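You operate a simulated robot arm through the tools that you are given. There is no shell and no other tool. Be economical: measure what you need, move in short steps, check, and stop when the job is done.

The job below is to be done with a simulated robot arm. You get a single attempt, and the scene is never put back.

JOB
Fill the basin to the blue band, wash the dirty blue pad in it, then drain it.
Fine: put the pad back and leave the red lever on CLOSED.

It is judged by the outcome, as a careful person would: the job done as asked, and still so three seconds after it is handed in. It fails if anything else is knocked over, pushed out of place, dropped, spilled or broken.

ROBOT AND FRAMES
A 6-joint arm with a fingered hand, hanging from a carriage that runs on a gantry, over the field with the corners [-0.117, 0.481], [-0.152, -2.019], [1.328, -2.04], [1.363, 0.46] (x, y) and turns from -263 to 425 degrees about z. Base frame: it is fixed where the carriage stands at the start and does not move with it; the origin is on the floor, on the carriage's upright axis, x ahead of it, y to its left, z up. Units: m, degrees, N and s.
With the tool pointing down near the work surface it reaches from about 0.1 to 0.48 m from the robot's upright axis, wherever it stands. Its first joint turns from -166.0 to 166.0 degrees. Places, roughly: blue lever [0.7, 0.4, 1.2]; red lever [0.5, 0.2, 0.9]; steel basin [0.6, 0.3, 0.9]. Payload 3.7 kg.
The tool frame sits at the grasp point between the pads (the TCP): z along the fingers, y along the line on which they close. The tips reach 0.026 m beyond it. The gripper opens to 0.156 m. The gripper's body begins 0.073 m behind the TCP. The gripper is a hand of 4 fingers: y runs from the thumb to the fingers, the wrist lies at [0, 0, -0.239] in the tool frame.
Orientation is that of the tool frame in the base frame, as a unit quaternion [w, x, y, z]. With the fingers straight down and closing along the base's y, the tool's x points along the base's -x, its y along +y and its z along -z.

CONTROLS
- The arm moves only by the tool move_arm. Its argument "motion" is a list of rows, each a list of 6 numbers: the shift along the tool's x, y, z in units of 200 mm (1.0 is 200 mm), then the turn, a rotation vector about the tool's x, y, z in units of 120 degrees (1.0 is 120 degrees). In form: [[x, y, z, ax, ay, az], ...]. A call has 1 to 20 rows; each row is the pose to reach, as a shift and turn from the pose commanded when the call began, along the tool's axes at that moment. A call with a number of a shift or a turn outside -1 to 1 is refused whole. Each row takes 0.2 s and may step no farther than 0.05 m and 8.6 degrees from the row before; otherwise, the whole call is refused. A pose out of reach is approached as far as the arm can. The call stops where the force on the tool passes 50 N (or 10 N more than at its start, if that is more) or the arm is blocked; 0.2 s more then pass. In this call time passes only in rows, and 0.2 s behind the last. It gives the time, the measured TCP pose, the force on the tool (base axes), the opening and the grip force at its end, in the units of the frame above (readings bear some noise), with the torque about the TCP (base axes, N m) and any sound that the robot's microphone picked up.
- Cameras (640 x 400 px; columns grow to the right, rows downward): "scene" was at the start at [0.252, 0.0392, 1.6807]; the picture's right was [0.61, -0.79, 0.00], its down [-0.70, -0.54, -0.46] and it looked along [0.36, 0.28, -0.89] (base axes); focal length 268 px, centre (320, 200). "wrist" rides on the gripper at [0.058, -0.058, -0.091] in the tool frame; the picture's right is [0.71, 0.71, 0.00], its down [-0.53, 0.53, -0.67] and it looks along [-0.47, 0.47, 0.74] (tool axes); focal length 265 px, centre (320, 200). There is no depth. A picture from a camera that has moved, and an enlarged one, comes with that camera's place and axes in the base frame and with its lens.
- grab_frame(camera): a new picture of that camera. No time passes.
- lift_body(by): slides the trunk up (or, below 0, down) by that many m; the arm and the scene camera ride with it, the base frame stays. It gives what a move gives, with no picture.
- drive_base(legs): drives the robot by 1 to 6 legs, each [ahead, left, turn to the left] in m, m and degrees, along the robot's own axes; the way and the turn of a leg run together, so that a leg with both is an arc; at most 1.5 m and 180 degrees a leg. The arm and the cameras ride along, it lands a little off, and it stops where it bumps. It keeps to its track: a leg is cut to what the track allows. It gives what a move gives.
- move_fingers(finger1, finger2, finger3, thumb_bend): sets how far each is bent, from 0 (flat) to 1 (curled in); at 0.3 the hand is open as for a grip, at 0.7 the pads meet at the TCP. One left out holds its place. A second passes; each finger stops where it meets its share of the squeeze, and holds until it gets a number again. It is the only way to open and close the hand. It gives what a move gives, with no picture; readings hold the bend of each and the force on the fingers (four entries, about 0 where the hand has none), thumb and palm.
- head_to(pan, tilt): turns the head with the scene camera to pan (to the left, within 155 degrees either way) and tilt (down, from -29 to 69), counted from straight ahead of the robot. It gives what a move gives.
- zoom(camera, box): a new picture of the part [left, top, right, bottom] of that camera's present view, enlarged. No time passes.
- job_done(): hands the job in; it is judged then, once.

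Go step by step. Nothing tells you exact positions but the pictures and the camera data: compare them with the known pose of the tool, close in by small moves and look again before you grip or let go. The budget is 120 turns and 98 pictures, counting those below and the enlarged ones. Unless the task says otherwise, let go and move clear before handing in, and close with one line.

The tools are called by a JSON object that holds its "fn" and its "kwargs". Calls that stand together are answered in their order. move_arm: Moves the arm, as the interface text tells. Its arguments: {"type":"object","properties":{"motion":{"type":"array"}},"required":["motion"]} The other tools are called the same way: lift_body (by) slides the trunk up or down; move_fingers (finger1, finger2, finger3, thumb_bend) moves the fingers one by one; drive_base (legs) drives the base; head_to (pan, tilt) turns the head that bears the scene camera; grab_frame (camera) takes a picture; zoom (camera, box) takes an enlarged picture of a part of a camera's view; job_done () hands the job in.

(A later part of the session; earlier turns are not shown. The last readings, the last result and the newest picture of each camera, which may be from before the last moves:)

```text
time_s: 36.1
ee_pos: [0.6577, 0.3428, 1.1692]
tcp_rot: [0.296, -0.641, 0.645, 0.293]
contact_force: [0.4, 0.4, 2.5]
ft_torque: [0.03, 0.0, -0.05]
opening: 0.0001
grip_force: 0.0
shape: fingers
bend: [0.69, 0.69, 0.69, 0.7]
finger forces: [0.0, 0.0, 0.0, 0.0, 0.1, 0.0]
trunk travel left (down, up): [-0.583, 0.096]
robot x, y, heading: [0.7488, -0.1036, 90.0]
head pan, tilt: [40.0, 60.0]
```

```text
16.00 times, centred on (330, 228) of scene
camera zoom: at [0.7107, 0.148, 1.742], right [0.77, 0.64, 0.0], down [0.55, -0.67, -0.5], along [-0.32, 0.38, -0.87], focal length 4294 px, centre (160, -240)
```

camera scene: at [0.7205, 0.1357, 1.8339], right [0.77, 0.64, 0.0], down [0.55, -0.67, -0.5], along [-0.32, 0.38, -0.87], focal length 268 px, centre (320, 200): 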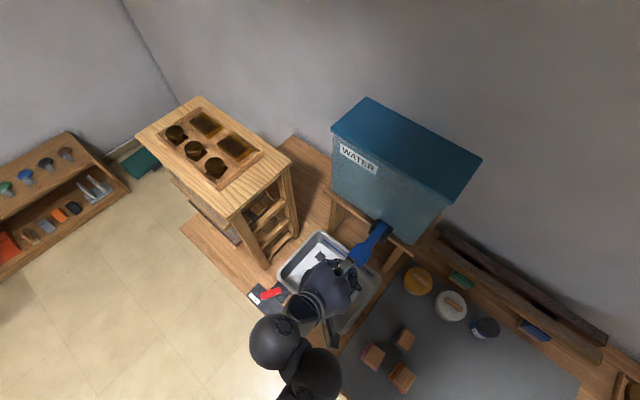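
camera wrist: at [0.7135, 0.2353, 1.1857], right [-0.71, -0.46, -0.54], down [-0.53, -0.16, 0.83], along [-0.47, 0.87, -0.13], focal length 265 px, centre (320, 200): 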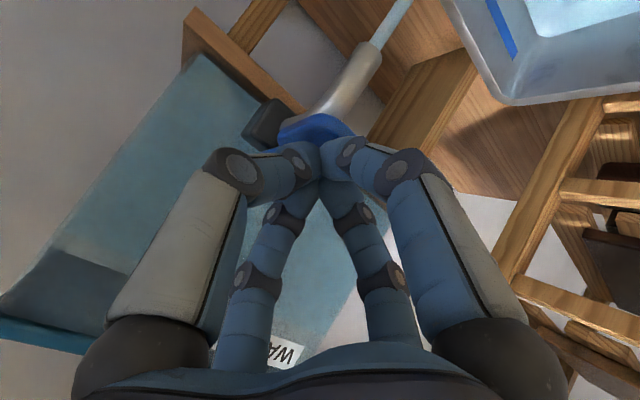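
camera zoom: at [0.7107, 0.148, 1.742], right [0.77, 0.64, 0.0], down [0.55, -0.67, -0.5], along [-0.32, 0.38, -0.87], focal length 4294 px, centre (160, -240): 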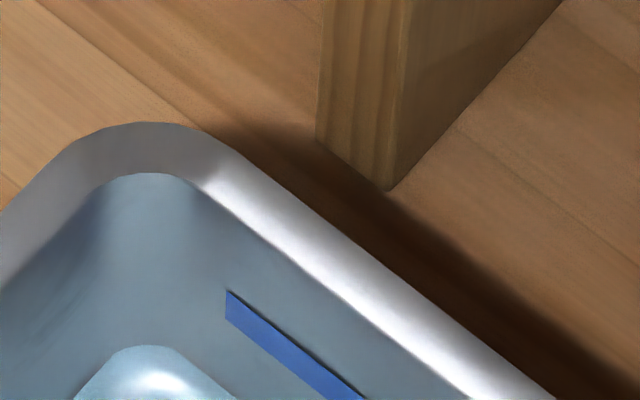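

The water surface has a clear edge, still low in the basin. I'll hold for 4 seconds and compare.

{"fn": "move_arm", "kwargs": {"motion": [[0, 0, 0, 0, 0, 0], [0, 0, 0, 0, 0, 0], [0, 0, 0, 0, 0, 0], [0, 0, 0, 0, 0, 0], [0, 0, 0, 0, 0, 0], [0, 0, 0, 0, 0, 0], [0, 0, 0, 0, 0, 0], [0, 0, 0, 0, 0, 0], [0, 0, 0, 0, 0, 0], [0, 0, 0, 0, 0, 0], [0, 0, 0, 0, 0, 0], [0, 0, 0, 0, 0, 0], [0, 0, 0, 0, 0, 0], [0, 0, 0, 0, 0, 0], [0, 0, 0, 0, 0, 0], [0, 0, 0, 0, 0, 0]]}}

{"fn": "zoom", "kwargs": {"camera": "wrist", "box": [440, 0, 640, 110]}}

```text
time_s: 39.5
ee_pos: [0.6567, 0.3441, 1.1696]
tcp_rot: [0.295, -0.641, 0.645, 0.294]
contact_force: [0.2, -0.3, 2.1]
ft_torque: [0.0, -0.03, 0.01]
opening: 0.0
grip_force: 0.1
shape: fingers
bend: [0.69, 0.69, 0.69, 0.7]
finger forces: [0.1, 0.0, 0.0, 0.0, 0.0, 0.1]
trunk travel left (down, up): [-0.583, 0.096]
robot x, y, heading: [0.7483, -0.1017, 89.7]
head pan, tilt: [40.0, 60.0]
```

```text
3.20 times, centred on (540, 55) of wrist
camera zoom: at [0.7135, 0.2353, 1.1857], right [-0.71, -0.46, -0.54], down [-0.53, -0.16, 0.83], along [-0.47, 0.87, -0.13], focal length 849 px, centre (-384, 664)
```

zoom: 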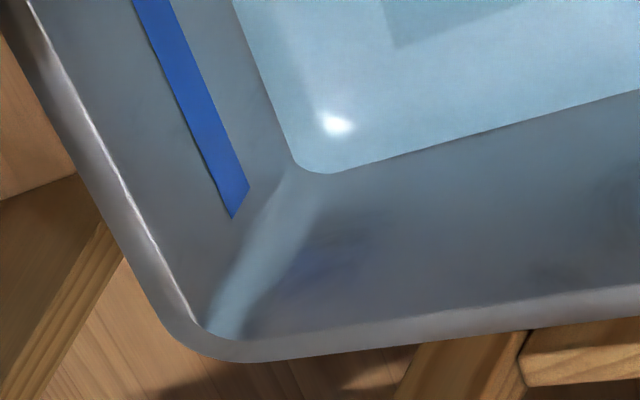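

Level rises about 7 px/s in this view; the band's lower edge is ~63 px away. Holding ~8 s, then check.

{"fn": "move_arm", "kwargs": {"motion": [[0, 0, 0, 0, 0, 0], [0, 0, 0, 0, 0, 0], [0, 0, 0, 0, 0, 0], [0, 0, 0, 0, 0, 0], [0, 0, 0, 0, 0, 0], [0, 0, 0, 0, 0, 0], [0, 0, 0, 0, 0, 0], [0, 0, 0, 0, 0, 0], [0, 0, 0, 0, 0, 0], [0, 0, 0, 0, 0, 0], [0, 0, 0, 0, 0, 0], [0, 0, 0, 0, 0, 0], [0, 0, 0, 0, 0, 0], [0, 0, 0, 0, 0, 0], [0, 0, 0, 0, 0, 0], [0, 0, 0, 0, 0, 0], [0, 0, 0, 0, 0, 0], [0, 0, 0, 0, 0, 0], [0, 0, 0, 0, 0, 0], [0, 0, 0, 0, 0, 0]]}}

{"fn": "zoom", "kwargs": {"camera": "wrist", "box": [440, 0, 640, 110]}}

```text
time_s: 43.7
ee_pos: [0.6561, 0.3437, 1.1701]
tcp_rot: [0.295, -0.641, 0.645, 0.294]
contact_force: [0.2, 0.4, 2.2]
ft_torque: [0.01, 0.0, 0.0]
opening: 0.0
grip_force: 0.0
shape: fingers
bend: [0.69, 0.69, 0.69, 0.7]
finger forces: [0.0, 0.0, 0.0, 0.0, 0.1, 0.0]
trunk travel left (down, up): [-0.583, 0.096]
robot x, y, heading: [0.7493, -0.1011, 89.8]
head pan, tilt: [40.0, 60.0]
```

```text
3.20 times, centred on (540, 55) of wrist
camera zoom: at [0.7135, 0.2353, 1.1857], right [-0.71, -0.46, -0.54], down [-0.53, -0.16, 0.83], along [-0.47, 0.87, -0.13], focal length 849 px, centre (-384, 664)
```

zoom: 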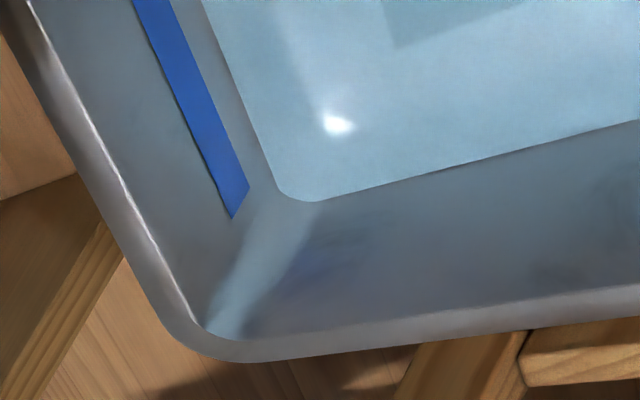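

{"fn": "move_arm", "kwargs": {"motion": [[0, 0, 0, 0, 0, 0], [0, 0, 0, 0, 0, 0], [0, 0, 0, 0, 0, 0], [0, 0, 0, 0, 0, 0], [0, 0, 0, 0, 0, 0], [0, 0, 0, 0, 0, 0], [0, 0, 0, 0, 0, 0], [0, 0, 0, 0, 0, 0], [0, 0, 0, 0, 0, 0], [0, 0, 0, 0, 0, 0], [0, 0, 0, 0, 0, 0], [0, 0, 0, 0, 0, 0], [0, 0, 0, 0, 0, 0], [0, 0, 0, 0, 0, 0], [0, 0, 0, 0, 0, 0], [0, 0, 0, 0, 0, 0], [0, 0, 0, 0, 0, 0], [0, 0, 0, 0, 0, 0]]}}

{"fn": "zoom", "kwargs": {"camera": "wrist", "box": [440, 0, 640, 110]}}

```text
time_s: 47.5
ee_pos: [0.656, 0.3437, 1.17]
tcp_rot: [0.295, -0.641, 0.646, 0.293]
contact_force: [-0.4, 0.0, 2.2]
ft_torque: [0.01, 0.02, -0.01]
opening: 0.0
grip_force: 0.1
shape: fingers
bend: [0.69, 0.69, 0.69, 0.7]
finger forces: [0.1, 0.0, 0.1, 0.0, 0.0, 0.0]
trunk travel left (down, up): [-0.583, 0.096]
robot x, y, heading: [0.7509, -0.1081, 89.8]
head pan, tilt: [40.0, 60.0]
```

```text
3.20 times, centred on (540, 55) of wrist
camera zoom: at [0.7135, 0.2353, 1.1857], right [-0.71, -0.46, -0.54], down [-0.53, -0.16, 0.83], along [-0.47, 0.87, -0.13], focal length 849 px, centre (-384, 664)
```

zoom: 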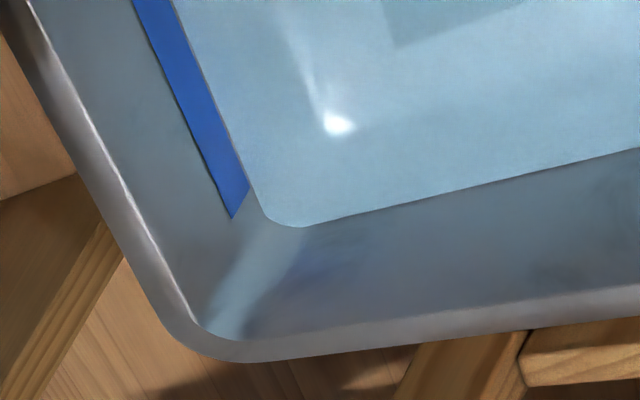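

Water has reached the band's lower edge. About 1.8 s more to mid-band, then release.

{"fn": "move_arm", "kwargs": {"motion": [[0, 0, 0, 0, 0, 0], [0, 0, 0, 0, 0, 0], [0, 0, 0, 0, 0, 0], [0, 0, 0, 0, 0, 0], [0, 0, 0, 0, 0, 0], [0, 0, 0, 0, 0, 0], [0, 0, 0, 0, 0, 0]]}}

{"fn": "lift_body", "kwargs": {"by": 0.06}}

{"fn": "grab_frame", "kwargs": {"camera": "wrist"}}

{"fn": "zoom", "kwargs": {"camera": "scene", "box": [270, 200, 430, 330]}}

```text
time_s: 49.1
ee_pos: [0.6559, 0.3427, 1.17]
tcp_rot: [0.295, -0.641, 0.645, 0.294]
contact_force: [0.1, 1.2, 1.9]
ft_torque: [0.02, 0.0, 0.01]
opening: 0.0002
grip_force: 0.1
shape: fingers
bend: [0.69, 0.69, 0.69, 0.7]
finger forces: [0.0, 0.1, 0.0, 0.1, 0.0, 0.1]
trunk travel left (down, up): [-0.583, 0.096]
robot x, y, heading: [0.7489, -0.1024, 89.9]
head pan, tilt: [40.0, 60.0]
```

```text
time_s: 50.1
ee_pos: [0.657, 0.3425, 1.2296]
tcp_rot: [0.295, -0.642, 0.644, 0.294]
contact_force: [0.5, -0.7, 0.2]
ft_torque: [0.01, -0.02, 0.0]
opening: 0.0001
grip_force: 0.1
shape: fingers
bend: [0.69, 0.69, 0.69, 0.7]
finger forces: [0.0, 0.0, 0.0, 0.1, 0.1, 0.0]
trunk travel left (down, up): [-0.643, 0.036]
robot x, y, heading: [0.7499, -0.1033, 89.8]
head pan, tilt: [40.0, 60.0]
```

```text
55 pictures are left
camera wrist: at [0.7135, 0.2351, 1.2456], right [-0.71, -0.46, -0.54], down [-0.53, -0.16, 0.83], along [-0.47, 0.87, -0.13], focal length 265 px, centre (320, 200)
```

wrist: 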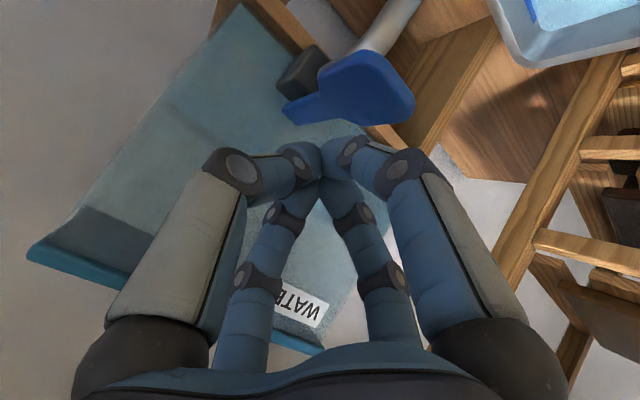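

```text
3.08 times, centred on (350, 265) of scene
camera zoom: at [0.7107, 0.1479, 1.8019], right [0.77, 0.64, 0.0], down [0.55, -0.67, -0.5], along [-0.32, 0.38, -0.87], focal length 826 px, centre (228, 0)
```

zoom: 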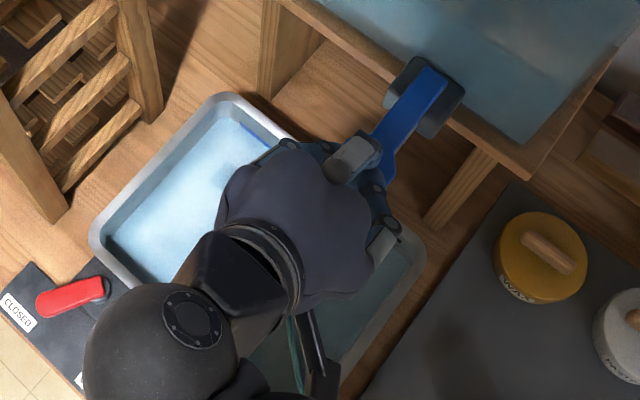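

The paddle followed back up. I'll back out and check that flow stopped and the level sits in the band.

{"fn": "drive_base", "kwargs": {"legs": [[-0.25, 0, 0]]}}

{"fn": "head_to", "kwargs": {"pan": 10, "tilt": 52}}

{"fn": "grab_frame", "kwargs": {"camera": "scene"}}

```text
time_s: 52.0
ee_pos: [0.6546, 0.0942, 1.2301]
tcp_rot: [0.295, -0.641, 0.644, 0.294]
contact_force: [1.0, 0.6, 0.0]
ft_torque: [0.0, -0.01, 0.03]
opening: 0.0002
grip_force: 0.0
shape: fingers
bend: [0.69, 0.69, 0.69, 0.7]
finger forces: [0.0, 0.0, 0.0, 0.0, 0.0, 0.0]
trunk travel left (down, up): [-0.643, 0.036]
robot x, y, heading: [0.7483, -0.3542, 89.7]
head pan, tilt: [40.0, 60.0]
```

```text
time_s: 52.9
ee_pos: [0.6559, 0.094, 1.2303]
tcp_rot: [0.295, -0.642, 0.644, 0.294]
contact_force: [0.2, -0.3, 0.1]
ft_torque: [0.05, 0.03, 0.0]
opening: 0.0001
grip_force: 0.0
shape: fingers
bend: [0.69, 0.69, 0.69, 0.7]
finger forces: [0.0, 0.2, 0.1, 0.0, 0.1, 0.1]
trunk travel left (down, up): [-0.643, 0.036]
robot x, y, heading: [0.7495, -0.3531, 89.6]
head pan, tilt: [10.0, 52.0]
```

```text
53 pictures are left
camera scene: at [0.7393, -0.0785, 1.8118], right [0.99, 0.17, 0.0], down [0.14, -0.78, -0.62], along [-0.11, 0.61, -0.79], focal length 268 px, centre (320, 200)
```

scene: 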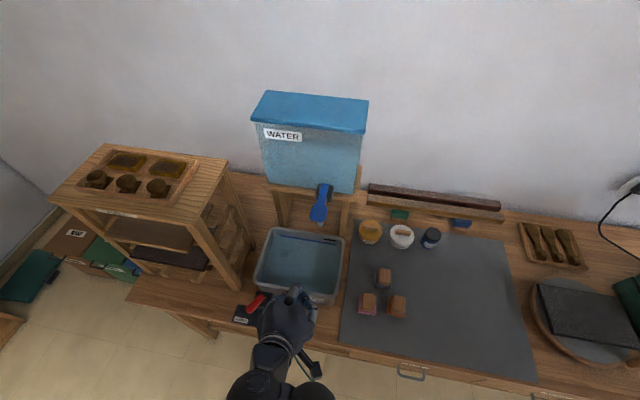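

{"fn": "zoom", "kwargs": {"camera": "scene", "box": [240, 170, 360, 260]}}

{"fn": "zoom", "kwargs": {"camera": "scene", "box": [340, 250, 430, 330]}}

```text
4.44 times, centred on (300, 215) of scene
camera zoom: at [0.7393, -0.0785, 1.8118], right [0.99, 0.17, 0.0], down [0.14, -0.78, -0.62], along [-0.11, 0.61, -0.79], focal length 1193 px, centre (409, 133)
```

zoom: 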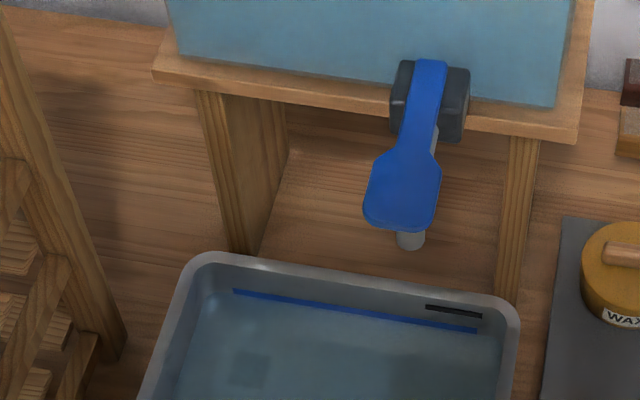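

```text
5.00 times, centred on (385, 290) of scene
camera zoom: at [0.7393, -0.0785, 1.8118], right [0.99, 0.17, 0.0], down [0.14, -0.78, -0.62], along [-0.11, 0.61, -0.79], focal length 1342 px, centre (-5, -250)
```

zoom: 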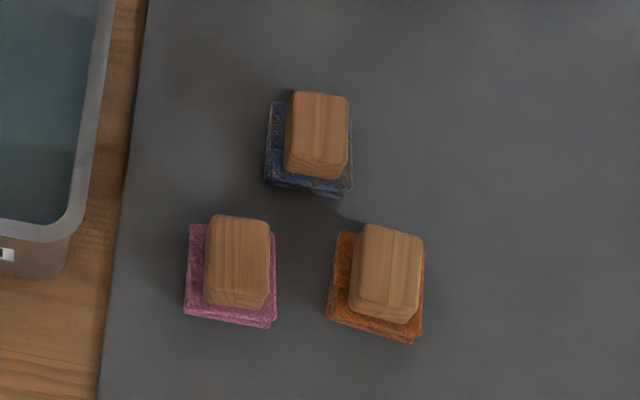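

No flow, and the level sits on the blue band. Now straighten the tool and pre-shape the fingers for the blue pad's wooden handle at ≈(0.912, 0.349, 0.845).

{"fn": "move_arm", "kwargs": {"motion": [[0.1, 0, 0.08, 0, 0.06, 0], [0.2, 0, 0.16, 0, 0.12, 0], [0.3, 0, 0.24, 0, 0.18, 0], [0.38, 0, 0.325, 0, 0.24, 0], [0.38, 0, 0.325, 0, 0.3, 0], [0.38, 0, 0.325, 0, 0.36, 0], [0.38, 0, 0.325, 0, 0.42, 0]]}}

{"fn": "move_fingers", "kwargs": {"finger1": 0.42, "finger2": 0.42, "finger3": 0.42, "thumb_bend": 0.42}}

```text
time_s: 54.5
ee_pos: [0.6553, 0.0933, 1.1292]
tcp_rot: [-0.008, -0.705, 0.709, -0.008]
contact_force: [-0.2, -0.1, -0.8]
ft_torque: [0.06, -0.01, -0.01]
opening: 0.0
grip_force: 0.0
shape: fingers
bend: [0.69, 0.69, 0.69, 0.7]
finger forces: [0.1, 0.0, 0.1, 0.0, 0.0, 0.0]
trunk travel left (down, up): [-0.643, 0.036]
robot x, y, heading: [0.7497, -0.3543, 90.0]
head pan, tilt: [10.0, 52.0]
```

```text
time_s: 55.5
ee_pos: [0.6549, 0.0935, 1.1294]
tcp_rot: [-0.008, -0.705, 0.709, -0.008]
contact_force: [-0.2, 0.9, -0.1]
ft_torque: [0.0, 0.01, -0.01]
opening: 0.0734
grip_force: 0.0
shape: fingers
bend: [0.42, 0.42, 0.42, 0.42]
finger forces: [0.0, 0.0, 0.1, 0.0, 0.1, 0.1]
trunk travel left (down, up): [-0.643, 0.036]
robot x, y, heading: [0.7514, -0.3541, 89.8]
head pan, tilt: [10.0, 52.0]
```

{"fn": "move_fingers", "kwargs": {"finger1": 0.34, "finger2": 0.34, "finger3": 0.34, "thumb_bend": 0.34}}

{"fn": "drive_base", "kwargs": {"legs": [[0, -0.257, 0], [0.25, 0, 0]]}}

{"fn": "move_arm", "kwargs": {"motion": [[0, 0, 0.15, 0, 0, 0], [0, 0, 0.3, 0, 0, 0], [0, 0, 0.45, 0, 0, 0], [0, 0, 0.6, 0, 0, 0], [0, 0, 0.7, 0, 0, 0]]}}

{"fn": "grab_frame", "kwargs": {"camera": "wrist"}}

{"fn": "grab_frame", "kwargs": {"camera": "scene"}}

```text
time_s: 56.5
ee_pos: [0.6556, 0.0936, 1.1298]
tcp_rot: [-0.007, -0.705, 0.709, -0.007]
contact_force: [-0.5, -0.2, 0.2]
ft_torque: [-0.01, 0.01, -0.03]
opening: 0.0953
grip_force: 0.0
shape: fingers
bend: [0.34, 0.34, 0.34, 0.34]
finger forces: [0.1, 0.0, 0.0, 0.1, 0.0, 0.0]
trunk travel left (down, up): [-0.643, 0.036]
robot x, y, heading: [0.7463, -0.3476, 90.0]
head pan, tilt: [10.0, 52.0]
```

```text
time_s: 59.8
ee_pos: [0.9115, 0.3458, 1.1298]
tcp_rot: [-0.007, -0.707, 0.708, -0.008]
contact_force: [0.4, 0.0, -0.2]
ft_torque: [-0.02, 0.02, -0.03]
opening: 0.0955
grip_force: 0.0
shape: fingers
bend: [0.34, 0.34, 0.34, 0.34]
finger forces: [0.0, 0.0, 0.0, 0.0, 0.1, 0.0]
trunk travel left (down, up): [-0.643, 0.036]
robot x, y, heading: [1.0082, -0.1005, 90.2]
head pan, tilt: [10.0, 52.0]
```

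```text
time_s: 61.0
ee_pos: [0.9119, 0.3426, 0.9892]
tcp_rot: [-0.009, -0.707, 0.707, -0.007]
contact_force: [-1.1, 0.3, 0.7]
ft_torque: [0.01, 0.0, -0.01]
opening: 0.0955
grip_force: 0.0
shape: fingers
bend: [0.34, 0.34, 0.34, 0.34]
finger forces: [0.0, 0.1, 0.1, 0.1, 0.0, 0.0]
trunk travel left (down, up): [-0.643, 0.036]
robot x, y, heading: [1.0052, -0.0988, 89.9]
head pan, tilt: [10.0, 52.0]
```

```text
50 pictures are left
camera wrist: at [0.969, 0.2853, 1.0823], right [-0.71, -0.71, 0.01], down [-0.53, 0.54, 0.66], along [-0.47, 0.46, -0.75], focal length 265 px, centre (320, 200)
```

wrist: 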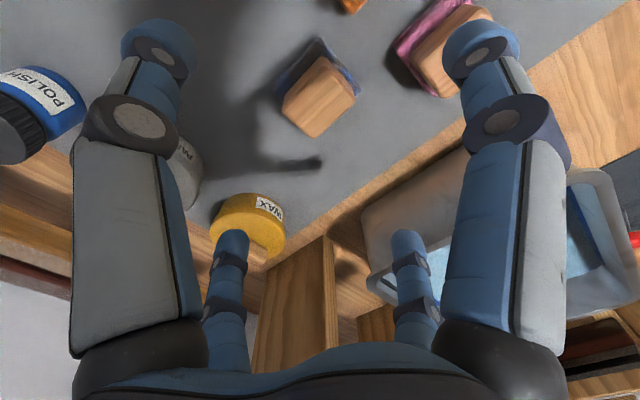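

```text
49 pictures are left
camera scene: at [0.9962, 0.1738, 1.8119], right [0.98, 0.17, 0.0], down [0.14, -0.78, -0.62], along [-0.11, 0.61, -0.79], focal length 268 px, centre (320, 200)
```

scene: 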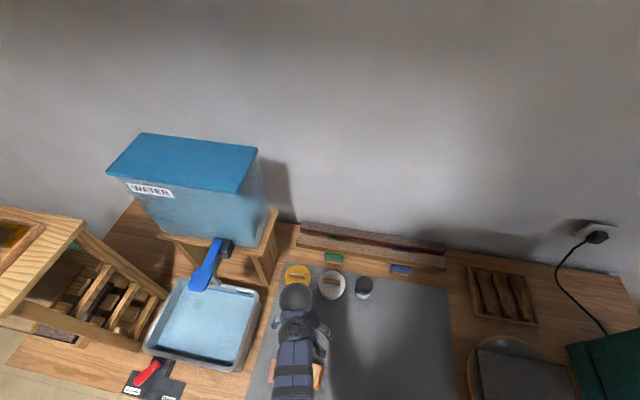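

The block is centred at ≈(0.909, 0.347); aligned with the hand. Descending with a small correction.

{"fn": "move_arm", "kwargs": {"motion": [[-0.02, 0.01, 0.15, 0, 0, 0], [-0.02, 0.01, 0.3, 0, 0, 0], [-0.02, 0.01, 0.45, 0, 0, 0]]}}

{"fn": "grab_frame", "kwargs": {"camera": "wrist"}}

```text
time_s: 61.8
ee_pos: [0.9144, 0.3246, 0.918]
tcp_rot: [-0.006, -0.707, 0.707, -0.007]
contact_force: [0.0, -1.2, 0.5]
ft_torque: [-0.03, -0.02, 0.01]
opening: 0.0953
grip_force: 0.0
shape: fingers
bend: [0.34, 0.34, 0.34, 0.34]
finger forces: [0.1, 0.0, 0.1, 0.0, 0.0, 0.1]
out of reach, approached as far as the arm can: row 2, 3
trunk travel left (down, up): [-0.643, 0.036]
robot x, y, heading: [1.0082, -0.1011, 89.9]
head pan, tilt: [10.0, 52.0]
```

```text
48 pictures are left
camera wrist: at [0.971, 0.268, 1.0109], right [-0.71, -0.71, 0.01], down [-0.53, 0.54, 0.66], along [-0.47, 0.46, -0.75], focal length 265 px, centre (320, 200)
```

wrist: 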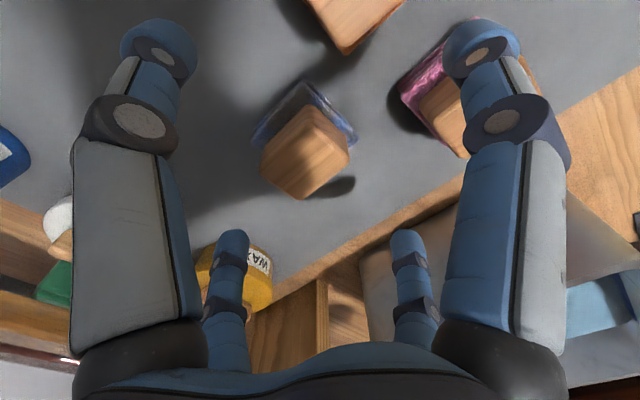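

Reach is limited with the trunk high; I'll correct position by the base and descend with the trunk.

{"fn": "drive_base", "kwargs": {"legs": [[0.021, 0.005, 0]]}}

{"fn": "lift_body", "kwargs": {"by": -0.03}}

{"fn": "grab_frame", "kwargs": {"camera": "wrist"}}

```text
time_s: 62.6
ee_pos: [0.9087, 0.3438, 0.9185]
tcp_rot: [-0.008, -0.706, 0.708, -0.007]
contact_force: [0.0, -0.8, 0.1]
ft_torque: [-0.02, -0.02, 0.02]
opening: 0.0957
grip_force: 0.0
shape: fingers
bend: [0.34, 0.34, 0.34, 0.34]
finger forces: [0.1, 0.0, 0.1, 0.0, 0.0, 0.0]
trunk travel left (down, up): [-0.643, 0.036]
robot x, y, heading: [1.0053, -0.0791, 90.2]
head pan, tilt: [10.0, 52.0]
```

```text
time_s: 63.4
ee_pos: [0.9092, 0.3455, 0.887]
tcp_rot: [-0.007, -0.706, 0.708, -0.007]
contact_force: [0.8, 0.3, 0.4]
ft_torque: [-0.01, 0.0, 0.0]
opening: 0.0958
grip_force: 0.1
shape: fingers
bend: [0.34, 0.34, 0.34, 0.34]
finger forces: [0.0, 0.1, 0.0, 0.0, 0.1, 0.1]
trunk travel left (down, up): [-0.613, 0.066]
robot x, y, heading: [1.003, -0.0804, 90.2]
head pan, tilt: [10.0, 52.0]
```

```text
47 pictures are left
camera wrist: at [0.966, 0.2881, 0.9808], right [-0.71, -0.71, 0.01], down [-0.53, 0.54, 0.66], along [-0.47, 0.46, -0.75], focal length 265 px, centre (320, 200)
```

wrist: 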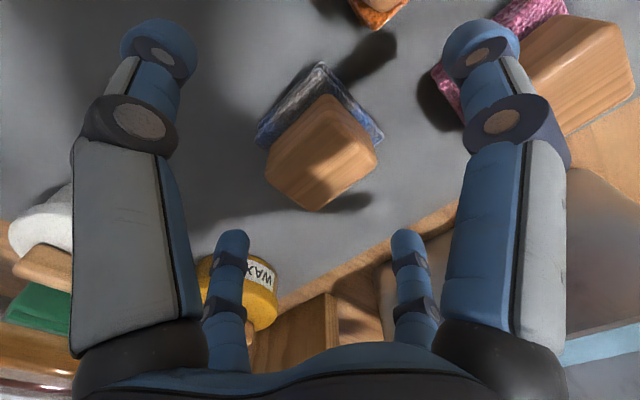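

Centred within a few mm. Lower to the grasp height and close gently.

{"fn": "lift_body", "kwargs": {"by": -0.044}}

{"fn": "grab_frame", "kwargs": {"camera": "wrist"}}

```text
time_s: 64.2
ee_pos: [0.9083, 0.3459, 0.8436]
tcp_rot: [-0.007, -0.707, 0.708, -0.007]
contact_force: [0.8, 0.2, -0.4]
ft_torque: [0.03, 0.0, -0.06]
opening: 0.0954
grip_force: 0.0
shape: fingers
bend: [0.34, 0.34, 0.34, 0.34]
finger forces: [0.0, 0.0, 0.0, 0.1, 0.1, 0.0]
trunk travel left (down, up): [-0.569, 0.11]
robot x, y, heading: [1.0009, -0.0796, 90.2]
head pan, tilt: [10.0, 52.0]
```

```text
46 pictures are left
camera wrist: at [0.966, 0.2881, 0.9368], right [-0.71, -0.71, 0.01], down [-0.53, 0.54, 0.66], along [-0.47, 0.46, -0.75], focal length 265 px, centre (320, 200)
```

wrist: 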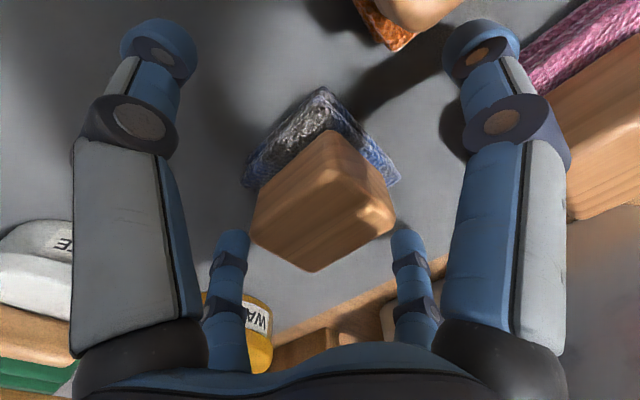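

{"fn": "lift_body", "kwargs": {"by": -0.007}}

{"fn": "move_fingers", "kwargs": {"finger1": 0.62, "finger2": 0.62, "finger3": 0.62, "thumb_bend": 0.62}}

{"fn": "grab_frame", "kwargs": {"camera": "wrist"}}

```text
time_s: 64.8
ee_pos: [0.9088, 0.3443, 0.8368]
tcp_rot: [-0.008, -0.706, 0.708, -0.007]
contact_force: [0.3, -0.1, 0.1]
ft_torque: [-0.01, -0.02, -0.01]
opening: 0.0955
grip_force: 0.1
shape: fingers
bend: [0.34, 0.34, 0.34, 0.34]
finger forces: [0.0, 0.0, 0.1, 0.1, 0.0, 0.0]
trunk travel left (down, up): [-0.562, 0.117]
robot x, y, heading: [1.0029, -0.0795, 90.0]
head pan, tilt: [10.0, 52.0]
```

```text
time_s: 65.8
ee_pos: [0.9078, 0.3535, 0.8398]
tcp_rot: [-0.004, -0.706, 0.708, -0.003]
contact_force: [1.3, 5.5, 38.5]
ft_torque: [1.65, 0.28, 0.03]
opening: 0.0348
grip_force: 28.4
shape: fingers
bend: [0.56, 0.55, 0.48, 0.57]
finger forces: [5.2, 16.2, 28.5, 0.0, 8.1, 0.0]
trunk travel left (down, up): [-0.562, 0.117]
robot x, y, heading: [1.0016, -0.0844, 90.1]
head pan, tilt: [10.0, 52.0]
```

```text
45 pictures are left
camera wrist: at [0.965, 0.295, 0.933], right [-0.71, -0.71, 0.01], down [-0.52, 0.53, 0.66], along [-0.47, 0.47, -0.75], focal length 265 px, centre (320, 200)
```

wrist: 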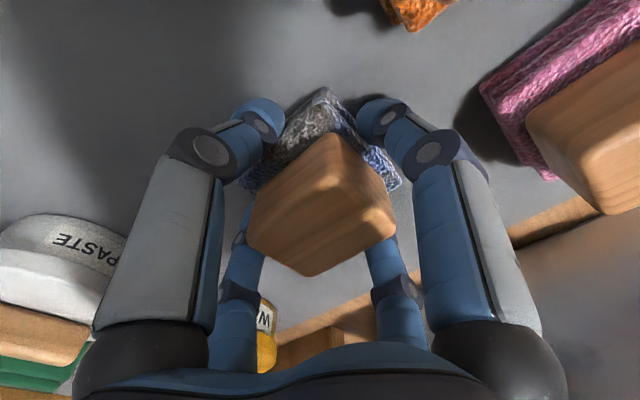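

Upward force of 38 N suggests a fingertip is pressing on the pad. I'll open slightly, raise 1 cm, and re-grip.

{"fn": "move_fingers", "kwargs": {"finger1": 0.36, "finger2": 0.36, "finger3": 0.36, "thumb_bend": 0.36}}

{"fn": "lift_body", "kwargs": {"by": 0.012}}

{"fn": "move_fingers", "kwargs": {"finger1": 0.5, "finger2": 0.5, "finger3": 0.5, "thumb_bend": 0.5}}

{"fn": "grab_frame", "kwargs": {"camera": "wrist"}}

```text
time_s: 66.8
ee_pos: [0.9102, 0.3441, 0.8354]
tcp_rot: [-0.009, -0.706, 0.708, -0.007]
contact_force: [-1.7, -1.5, 5.8]
ft_torque: [0.49, 0.06, 0.18]
opening: 0.0903
grip_force: 3.4
shape: fingers
bend: [0.36, 0.36, 0.35, 0.36]
finger forces: [0.0, 0.1, 6.4, 0.0, 0.0, 0.0]
trunk travel left (down, up): [-0.562, 0.117]
robot x, y, heading: [1.0023, -0.0809, 90.0]
head pan, tilt: [10.0, 52.0]
```

```text
time_s: 67.4
ee_pos: [0.9092, 0.344, 0.8482]
tcp_rot: [0.009, 0.707, -0.707, 0.008]
contact_force: [-0.9, -0.4, -0.5]
ft_torque: [0.02, -0.02, 0.03]
opening: 0.09
grip_force: 0.1
shape: fingers
bend: [0.36, 0.36, 0.36, 0.36]
finger forces: [0.0, 0.1, 0.1, 0.0, 0.0, 0.0]
trunk travel left (down, up): [-0.574, 0.105]
robot x, y, heading: [1.0031, -0.0783, 90.1]
head pan, tilt: [10.0, 52.0]
```

```text
time_s: 68.4
ee_pos: [0.9091, 0.3452, 0.8478]
tcp_rot: [-0.007, -0.706, 0.708, -0.007]
contact_force: [0.2, 1.4, -0.3]
ft_torque: [-0.01, -0.01, 0.0]
opening: 0.0515
grip_force: 0.2
shape: fingers
bend: [0.5, 0.5, 0.5, 0.5]
finger forces: [0.0, 0.0, 0.2, 0.0, 0.0, 0.1]
trunk travel left (down, up): [-0.574, 0.105]
robot x, y, heading: [1.0037, -0.0771, 90.1]
head pan, tilt: [10.0, 52.0]
```

```text
44 pictures are left
camera wrist: at [0.9661, 0.2881, 0.9418], right [-0.71, -0.71, 0.01], down [-0.53, 0.54, 0.66], along [-0.47, 0.46, -0.75], focal length 265 px, centre (320, 200)
```

wrist: 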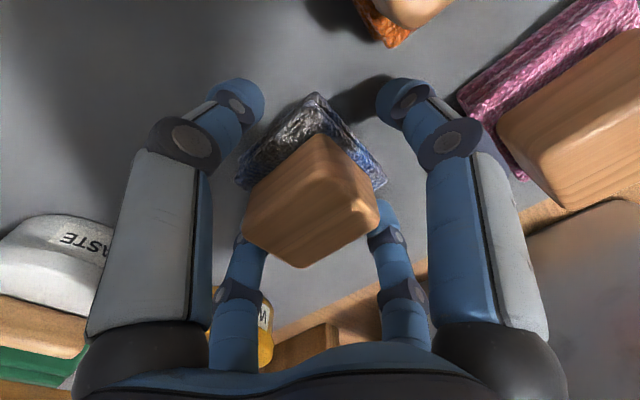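

{"fn": "move_fingers", "kwargs": {"finger1": 0.6, "finger2": 0.6, "finger3": 0.6, "thumb_bend": 0.6}}

{"fn": "grab_frame", "kwargs": {"camera": "wrist"}}

```text
time_s: 69.4
ee_pos: [0.9093, 0.3455, 0.8489]
tcp_rot: [-0.007, -0.707, 0.707, -0.008]
contact_force: [0.2, -0.1, 0.2]
ft_torque: [0.0, -0.03, 0.01]
opening: 0.0359
grip_force: 9.1
shape: fingers
bend: [0.55, 0.55, 0.55, 0.56]
finger forces: [4.2, 5.0, 4.6, 0.1, 5.8, 0.0]
trunk travel left (down, up): [-0.574, 0.105]
robot x, y, heading: [1.0035, -0.0783, 90.0]
head pan, tilt: [10.0, 52.0]
```

```text
43 pictures are left
camera wrist: at [0.9661, 0.2881, 0.9418], right [-0.71, -0.71, 0.01], down [-0.53, 0.54, 0.66], along [-0.47, 0.46, -0.75], focal length 265 px, centre (320, 200)
```

wrist: 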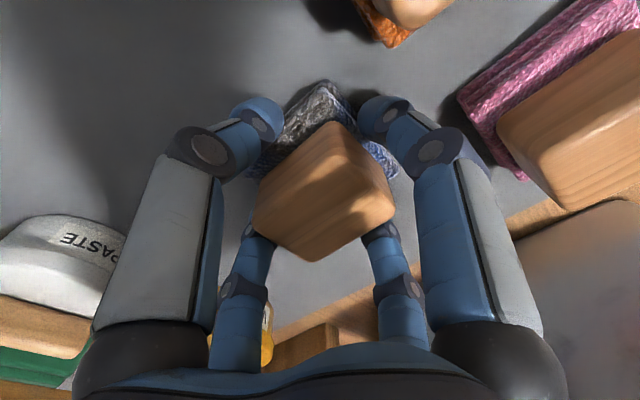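

All four fingers share an even grip. I'll tighten and lift a little to test.

{"fn": "move_fingers", "kwargs": {"finger1": 0.68, "finger2": 0.68, "finger3": 0.68, "thumb_bend": 0.68}}

{"fn": "lift_body", "kwargs": {"by": 0.1}}

{"fn": "grab_frame", "kwargs": {"camera": "wrist"}}

```text
time_s: 70.4
ee_pos: [0.909, 0.3442, 0.8483]
tcp_rot: [-0.007, -0.706, 0.708, -0.007]
contact_force: [0.5, -1.3, 0.2]
ft_torque: [0.0, 0.01, 0.04]
opening: 0.0348
grip_force: 19.6
shape: fingers
bend: [0.56, 0.54, 0.55, 0.59]
finger forces: [7.8, 10.0, 7.6, 0.0, 14.1, 0.0]
trunk travel left (down, up): [-0.574, 0.105]
robot x, y, heading: [1.0028, -0.0787, 90.3]
head pan, tilt: [10.0, 52.0]
```

```text
time_s: 71.7
ee_pos: [0.9077, 0.3443, 0.9492]
tcp_rot: [-0.008, -0.706, 0.708, -0.008]
contact_force: [-0.3, 0.1, -0.9]
ft_torque: [0.02, -0.02, -0.03]
opening: 0.0347
grip_force: 19.2
shape: fingers
bend: [0.56, 0.54, 0.55, 0.59]
finger forces: [7.6, 10.0, 7.7, 0.1, 13.8, 0.0]
trunk travel left (down, up): [-0.674, 0.005]
robot x, y, heading: [1.0022, -0.0792, 89.9]
head pan, tilt: [10.0, 52.0]
```

```text
42 pictures are left
camera wrist: at [0.9661, 0.288, 1.0418], right [-0.71, -0.71, 0.01], down [-0.53, 0.54, 0.66], along [-0.47, 0.46, -0.75], focal length 265 px, centre (320, 200)
```

wrist: 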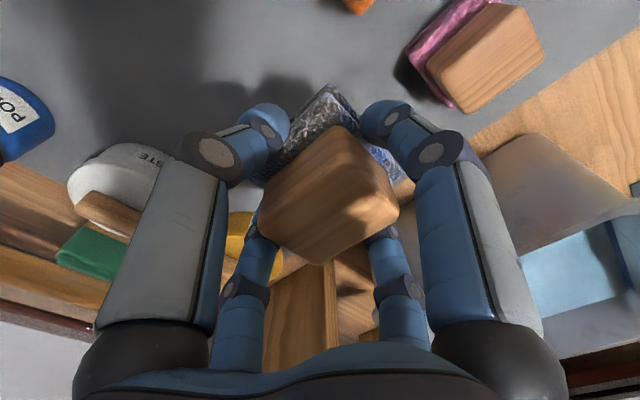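

The pad is held firmly. I'll raise further, back away from the bench, travel to the basin on a path that avoids the tap, and look before dipping.

{"fn": "move_arm", "kwargs": {"motion": [[0, 0, -0.15, 0, 0, 0], [0, 0, -0.3, 0, 0, 0], [0, 0, -0.4, 0, 0, 0]]}}

{"fn": "drive_base", "kwargs": {"legs": [[-0.16, 0, 0], [0, 0.37, 0]]}}

{"fn": "head_to", "kwargs": {"pan": 10, "tilt": 60}}

{"fn": "grab_frame", "kwargs": {"camera": "scene"}}

```text
time_s: 72.5
ee_pos: [0.9109, 0.3451, 1.0281]
tcp_rot: [-0.006, -0.707, 0.708, -0.008]
contact_force: [-0.3, 0.0, -0.8]
ft_torque: [0.01, 0.01, -0.01]
opening: 0.0347
grip_force: 19.2
shape: fingers
bend: [0.56, 0.54, 0.55, 0.59]
finger forces: [7.4, 10.0, 7.7, 0.0, 13.8, 0.1]
trunk travel left (down, up): [-0.674, 0.005]
robot x, y, heading: [0.9995, -0.0763, 89.9]
head pan, tilt: [10.0, 52.0]
```

```text
time_s: 75.9
ee_pos: [0.5386, 0.1856, 1.0287]
tcp_rot: [-0.008, -0.705, 0.709, -0.007]
contact_force: [0.3, 0.1, -1.1]
ft_torque: [0.02, 0.03, -0.01]
opening: 0.0348
grip_force: 19.5
shape: fingers
bend: [0.56, 0.54, 0.55, 0.59]
finger forces: [7.5, 10.0, 7.7, 0.0, 13.8, 0.1]
trunk travel left (down, up): [-0.674, 0.005]
robot x, y, heading: [0.6298, -0.2382, 89.9]
head pan, tilt: [10.0, 52.0]
```

```text
time_s: 76.6
ee_pos: [0.539, 0.1851, 1.0292]
tcp_rot: [-0.007, -0.705, 0.709, -0.007]
contact_force: [0.3, 0.0, -0.4]
ft_torque: [-0.03, 0.01, -0.01]
opening: 0.0346
grip_force: 19.4
shape: fingers
bend: [0.56, 0.54, 0.55, 0.59]
finger forces: [7.6, 10.0, 7.7, 0.0, 13.8, 0.0]
trunk travel left (down, up): [-0.674, 0.005]
robot x, y, heading: [0.6289, -0.2394, 89.7]
head pan, tilt: [10.0, 60.0]
```

```text
41 pictures are left
camera scene: at [0.6209, 0.0252, 1.833], right [0.99, 0.17, 0.0], down [0.15, -0.85, -0.5], along [-0.09, 0.49, -0.87], focal length 268 px, centre (320, 200)
```

scene: 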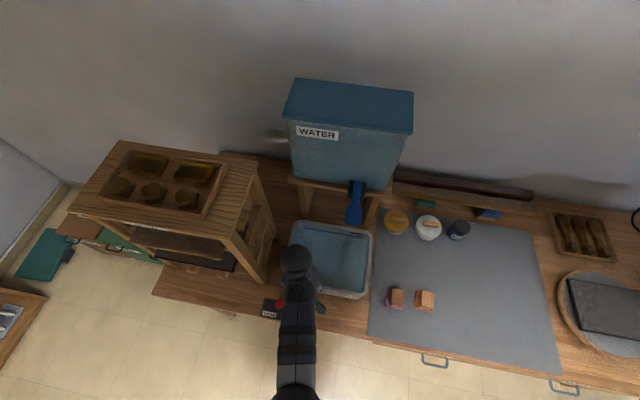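

{"fn": "drive_base", "kwargs": {"legs": [[0.145, 0, 0]]}}

{"fn": "lift_body", "kwargs": {"by": -0.06}}

{"fn": "grab_frame", "kwargs": {"camera": "wrist"}}

{"fn": "grab_frame", "kwargs": {"camera": "scene"}}

```text
time_s: 78.0
ee_pos: [0.5426, 0.3304, 1.0284]
tcp_rot: [-0.007, -0.704, 0.71, -0.007]
contact_force: [-0.6, 0.1, -0.4]
ft_torque: [0.01, 0.02, -0.02]
opening: 0.0347
grip_force: 19.7
shape: fingers
bend: [0.56, 0.54, 0.55, 0.59]
finger forces: [7.5, 10.0, 7.6, 0.0, 13.8, 0.0]
trunk travel left (down, up): [-0.674, 0.005]
robot x, y, heading: [0.6309, -0.0944, 89.7]
head pan, tilt: [10.0, 60.0]
```

```text
time_s: 79.0
ee_pos: [0.5411, 0.3302, 0.9678]
tcp_rot: [-0.008, -0.704, 0.71, -0.007]
contact_force: [-0.1, -0.1, -0.2]
ft_torque: [-0.01, 0.05, 0.0]
opening: 0.0347
grip_force: 19.5
shape: fingers
bend: [0.56, 0.54, 0.55, 0.59]
finger forces: [7.5, 10.1, 7.7, 0.1, 13.8, 0.1]
trunk travel left (down, up): [-0.614, 0.065]
robot x, y, heading: [0.6342, -0.0953, 89.6]
head pan, tilt: [10.0, 60.0]
```

```text
40 pictures are left
camera wrist: at [0.5982, 0.2728, 1.0616], right [-0.71, -0.7, 0.01], down [-0.52, 0.55, 0.66], along [-0.47, 0.46, -0.75], focal length 265 px, centre (320, 200)
```

wrist: 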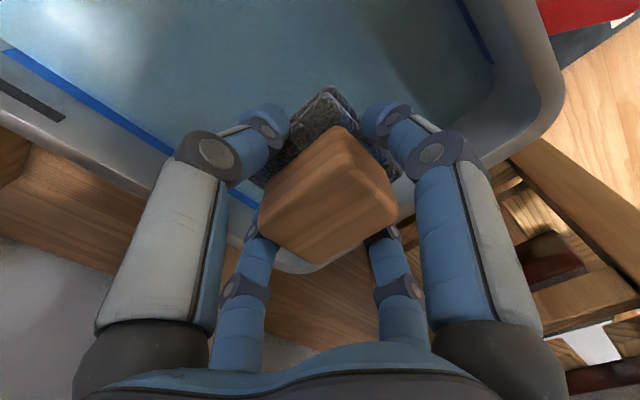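

```text
39 pictures are left
camera scene: at [0.6227, 0.17, 1.7729], right [0.99, 0.17, 0.0], down [0.14, -0.85, -0.5], along [-0.08, 0.49, -0.87], focal length 268 px, centre (320, 200)
```

scene: 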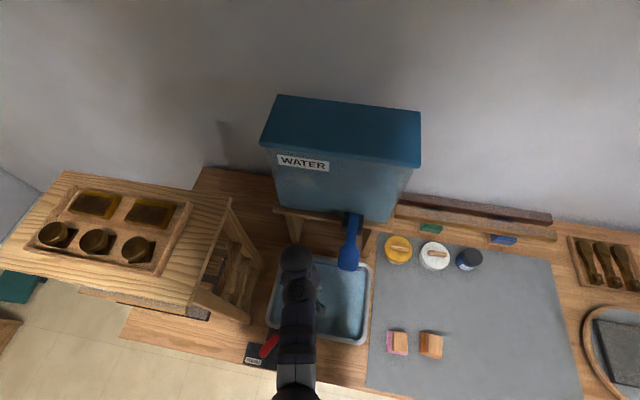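

Pad is over clear water. Lowering into it in steps.

{"fn": "lift_body", "kwargs": {"by": -0.06}}

{"fn": "lift_body", "kwargs": {"by": -0.02}}

{"fn": "grab_frame", "kwargs": {"camera": "wrist"}}

```text
time_s: 80.0
ee_pos: [0.5408, 0.329, 0.9083]
tcp_rot: [-0.008, -0.704, 0.71, -0.008]
contact_force: [-0.5, 0.1, -0.8]
ft_torque: [0.02, -0.01, -0.01]
opening: 0.0344
grip_force: 19.8
shape: fingers
bend: [0.56, 0.54, 0.55, 0.59]
finger forces: [7.6, 10.0, 7.7, 0.0, 13.7, 0.0]
trunk travel left (down, up): [-0.554, 0.125]
robot x, y, heading: [0.6298, -0.0979, 89.5]
head pan, tilt: [10.0, 60.0]
```

```text
time_s: 80.6
ee_pos: [0.5414, 0.3298, 0.8887]
tcp_rot: [-0.008, -0.704, 0.71, -0.007]
contact_force: [-0.1, -0.1, 0.2]
ft_torque: [0.04, -0.01, 0.0]
opening: 0.0347
grip_force: 19.3
shape: fingers
bend: [0.56, 0.54, 0.55, 0.59]
finger forces: [7.5, 10.0, 7.6, 0.0, 13.8, 0.0]
trunk travel left (down, up): [-0.534, 0.145]
robot x, y, heading: [0.6286, -0.0946, 89.7]
head pan, tilt: [10.0, 60.0]
```

```text
38 pictures are left
camera wrist: at [0.5982, 0.2728, 0.9815], right [-0.71, -0.7, 0.01], down [-0.52, 0.55, 0.66], along [-0.47, 0.46, -0.75], focal length 265 px, centre (320, 200)
```

wrist: 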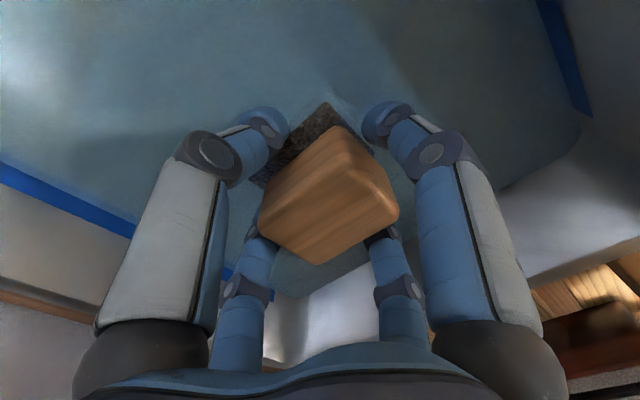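

{"fn": "lift_body", "kwargs": {"by": -0.012}}

{"fn": "move_arm", "kwargs": {"motion": [[0.06, -0.06, 0, 0, 0, 0], [0.12, -0.12, 0, 0, 0, 0], [0.1, -0.2, 0, 0, 0, 0], [0.0, -0.25, 0, 0, 0, 0], [-0.1, -0.2, 0, 0, 0, 0], [-0.12, -0.1, 0, 0, 0, 0], [-0.1, 0, 0, 0, 0, 0], [0, 0.05, 0, 0, 0, 0], [0.1, 0, 0, 0, 0, 0], [0.12, -0.1, 0, 0, 0, 0], [0.1, -0.2, 0, 0, 0, 0], [0, -0.25, 0, 0, 0, 0], [-0.1, -0.2, 0, 0, 0, 0], [-0.12, -0.1, 0, 0, 0, 0], [-0.1, 0, 0, 0, 0, 0], [0, 0.05, 0, 0, 0, 0], [0.1, 0, 0, 0, 0, 0], [0.12, -0.1, 0, 0, 0, 0], [0.06, -0.05, 0, 0, 0, 0], [0, 0, 0, 0, 0, 0]]}}

{"fn": "grab_frame", "kwargs": {"camera": "wrist"}}

```text
time_s: 81.2
ee_pos: [0.5419, 0.3298, 0.8772]
tcp_rot: [-0.008, -0.704, 0.71, -0.008]
contact_force: [0.7, -0.3, 0.2]
ft_torque: [-0.02, -0.01, 0.01]
opening: 0.0345
grip_force: 19.8
shape: fingers
bend: [0.56, 0.54, 0.55, 0.59]
finger forces: [7.6, 10.0, 7.7, 0.0, 13.8, 0.0]
trunk travel left (down, up): [-0.522, 0.157]
robot x, y, heading: [0.6274, -0.0952, 89.9]
head pan, tilt: [10.0, 60.0]
```

```text
time_s: 85.4
ee_pos: [0.5417, 0.3304, 0.877]
tcp_rot: [-0.008, -0.704, 0.71, -0.008]
contact_force: [0.3, 0.6, 0.0]
ft_torque: [0.03, 0.04, 0.02]
opening: 0.034
grip_force: 18.9
shape: fingers
bend: [0.56, 0.54, 0.55, 0.59]
finger forces: [7.4, 10.0, 7.6, 0.0, 13.5, 0.0]
trunk travel left (down, up): [-0.522, 0.157]
robot x, y, heading: [0.6286, -0.0932, 89.6]
head pan, tilt: [10.0, 60.0]
```

```text
37 pictures are left
camera wrist: at [0.5985, 0.2736, 0.9701], right [-0.71, -0.7, 0.01], down [-0.52, 0.55, 0.66], along [-0.47, 0.46, -0.75], focal length 265 px, centre (320, 200)
```

wrist: 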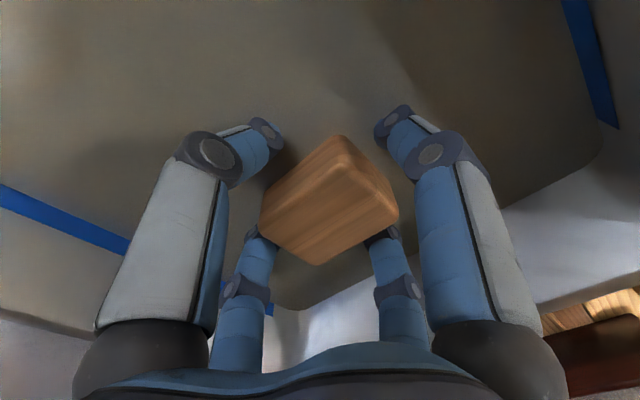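

The water turned brown: dirt is coming off. Another round, slightly deeper, with some up-down motion.

{"fn": "lift_body", "kwargs": {"by": -0.008}}

{"fn": "move_arm", "kwargs": {"motion": [[0.06, -0.06, 0, 0, 0, 0], [0.12, -0.12, 0, 0, 0, 0], [0.1, -0.2, 0, 0, 0, 0], [0.0, -0.25, 0, 0, 0, 0], [-0.1, -0.2, 0, 0, 0, 0], [-0.12, -0.1, 0, 0, 0, 0], [-0.1, 0, 0, 0, 0, 0], [0, 0.05, 0, 0, 0, 0], [0.1, 0, 0, 0, 0, 0], [0.12, -0.1, 0, 0, 0, 0], [0.1, -0.2, 0, 0, 0, 0], [0, -0.25, 0, 0, 0, 0], [-0.1, -0.2, 0, 0, 0, 0], [-0.12, -0.1, 0, 0, 0, 0], [-0.1, 0, 0, 0, 0, 0], [0, 0.05, 0, 0, 0, 0], [0.1, 0, 0, 0, 0, 0], [0.12, -0.1, 0, 0, 0, 0], [0.06, -0.05, 0, 0, 0, 0], [0, 0, 0, 0, 0, 0]]}}

{"fn": "move_arm", "kwargs": {"motion": [[0.06, -0.06, 0, 0, 0, 0], [0.12, -0.12, 0, 0, 0, 0], [0.1, -0.2, 0, 0, 0, 0], [0.0, -0.25, 0, 0, 0, 0], [-0.1, -0.2, 0, 0, 0, 0], [-0.12, -0.1, 0, 0, 0, 0], [-0.1, 0, 0, 0, 0, 0], [0, 0.05, 0, 0, 0, 0], [0.1, 0, 0, 0, 0, 0], [0.12, -0.1, 0, 0, 0, 0], [0.1, -0.2, 0, 0, 0, 0], [0, -0.25, 0, 0, 0, 0], [-0.1, -0.2, 0, 0, 0, 0], [-0.12, -0.1, 0, 0, 0, 0], [-0.1, 0, 0, 0, 0, 0], [0, 0.05, 0, 0, 0, 0], [0.1, 0, 0, 0, 0, 0], [0.12, -0.1, 0, 0, 0, 0], [0.06, -0.05, 0, 0, 0, 0], [0, 0, 0, 0, 0, 0]]}}

{"fn": "lift_body", "kwargs": {"by": 0.06}}

{"fn": "grab_frame", "kwargs": {"camera": "wrist"}}

```text
time_s: 86.0
ee_pos: [0.5419, 0.331, 0.8691]
tcp_rot: [-0.008, -0.704, 0.71, -0.008]
contact_force: [-0.5, 0.2, -1.3]
ft_torque: [0.0, -0.03, 0.01]
opening: 0.0339
grip_force: 18.9
shape: fingers
bend: [0.56, 0.54, 0.55, 0.59]
finger forces: [7.3, 10.0, 7.6, 0.0, 13.4, 0.0]
trunk travel left (down, up): [-0.514, 0.165]
robot x, y, heading: [0.6287, -0.0943, 89.5]
head pan, tilt: [10.0, 60.0]
```

```text
time_s: 90.2
ee_pos: [0.5437, 0.3313, 0.8693]
tcp_rot: [-0.008, -0.704, 0.71, -0.008]
contact_force: [0.5, 0.0, 0.1]
ft_torque: [0.01, 0.04, -0.01]
opening: 0.0335
grip_force: 19.0
shape: fingers
bend: [0.56, 0.54, 0.55, 0.59]
finger forces: [7.3, 9.9, 7.5, 0.1, 13.3, 0.0]
trunk travel left (down, up): [-0.514, 0.165]
robot x, y, heading: [0.6261, -0.0945, 89.6]
head pan, tilt: [10.0, 60.0]
```

```text
time_s: 94.4
ee_pos: [0.5409, 0.3309, 0.8681]
tcp_rot: [-0.007, -0.704, 0.71, -0.007]
contact_force: [0.5, 0.2, -0.4]
ft_torque: [0.01, -0.01, -0.02]
opening: 0.033
grip_force: 18.4
shape: fingers
bend: [0.56, 0.54, 0.55, 0.59]
finger forces: [7.0, 9.9, 7.4, 0.1, 13.0, 0.1]
trunk travel left (down, up): [-0.514, 0.165]
robot x, y, heading: [0.6285, -0.0981, 89.7]
head pan, tilt: [10.0, 60.0]
```

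```text
time_s: 95.4
ee_pos: [0.5414, 0.3309, 0.9283]
tcp_rot: [-0.007, -0.704, 0.71, -0.007]
contact_force: [-0.5, -0.1, -1.1]
ft_torque: [-0.04, -0.04, -0.03]
opening: 0.0326
grip_force: 18.8
shape: fingers
bend: [0.56, 0.54, 0.55, 0.59]
finger forces: [6.9, 9.9, 7.4, 0.1, 13.0, 0.1]
trunk travel left (down, up): [-0.574, 0.105]
robot x, y, heading: [0.6282, -0.0924, 89.7]
head pan, tilt: [10.0, 60.0]
```

```text
36 pictures are left
camera wrist: at [0.5975, 0.2736, 1.0215], right [-0.71, -0.7, 0.01], down [-0.52, 0.55, 0.66], along [-0.47, 0.46, -0.75], focal length 265 px, centre (320, 200)
```

wrist: 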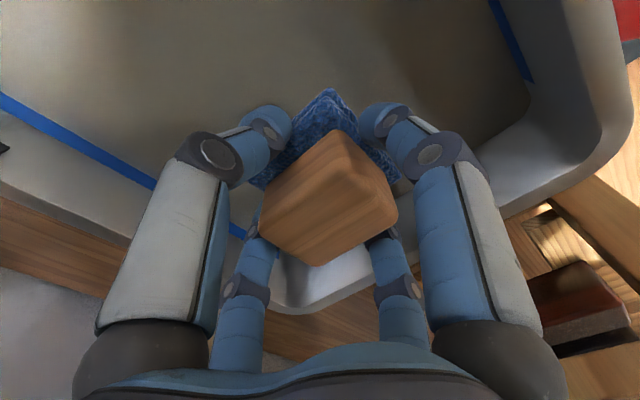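

The pad is clean blue now. I'll let it drip over the basin a moment and then carry it back along the reverse path.

{"fn": "move_arm", "kwargs": {"motion": [[0, 0, 0, 0, 0, 0], [0, 0, 0, 0, 0, 0], [0, 0, 0, 0, 0, 0], [0, 0, 0, 0, 0, 0], [0, 0, 0, 0, 0, 0], [0, 0, 0, 0, 0, 0], [0, 0, 0, 0, 0, 0], [0, 0, 0, 0, 0, 0], [0, 0, 0, 0, 0, 0], [0, 0, 0, 0, 0, 0], [0, 0, 0, 0, 0, 0], [0, 0, 0, 0, 0, 0], [0, 0, 0, 0, 0, 0], [0, 0, 0, 0, 0, 0], [0, 0, 0, 0, 0, 0], [0, 0, 0, 0, 0, 0], [0, 0, 0, 0, 0, 0], [0, 0, 0, 0, 0, 0]]}}

{"fn": "lift_body", "kwargs": {"by": 0.09}}

{"fn": "grab_frame", "kwargs": {"camera": "wrist"}}

```text
time_s: 99.2
ee_pos: [0.5395, 0.3311, 0.9277]
tcp_rot: [-0.007, -0.704, 0.71, -0.008]
contact_force: [-0.5, -0.2, -0.2]
ft_torque: [-0.01, 0.01, -0.02]
opening: 0.0328
grip_force: 18.7
shape: fingers
bend: [0.56, 0.54, 0.55, 0.59]
finger forces: [7.0, 9.9, 7.3, 0.0, 13.0, 0.1]
trunk travel left (down, up): [-0.574, 0.105]
robot x, y, heading: [0.629, -0.0993, 89.6]
head pan, tilt: [10.0, 60.0]
```

```text
time_s: 100.4
ee_pos: [0.5406, 0.3317, 1.0177]
tcp_rot: [-0.008, -0.704, 0.71, -0.007]
contact_force: [-0.4, -0.4, -1.0]
ft_torque: [0.01, 0.02, 0.04]
opening: 0.0329
grip_force: 19.1
shape: fingers
bend: [0.56, 0.54, 0.55, 0.59]
finger forces: [7.0, 9.9, 7.5, 0.1, 13.0, 0.1]
trunk travel left (down, up): [-0.664, 0.015]
robot x, y, heading: [0.6305, -0.0977, 89.6]
head pan, tilt: [10.0, 60.0]
```

```text
35 pictures are left
camera wrist: at [0.5975, 0.2736, 1.1115], right [-0.71, -0.7, 0.01], down [-0.52, 0.55, 0.66], along [-0.47, 0.46, -0.75], focal length 265 px, centre (320, 200)
```

wrist: 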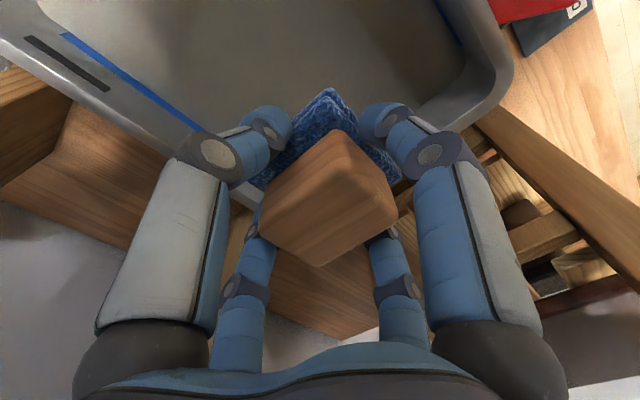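

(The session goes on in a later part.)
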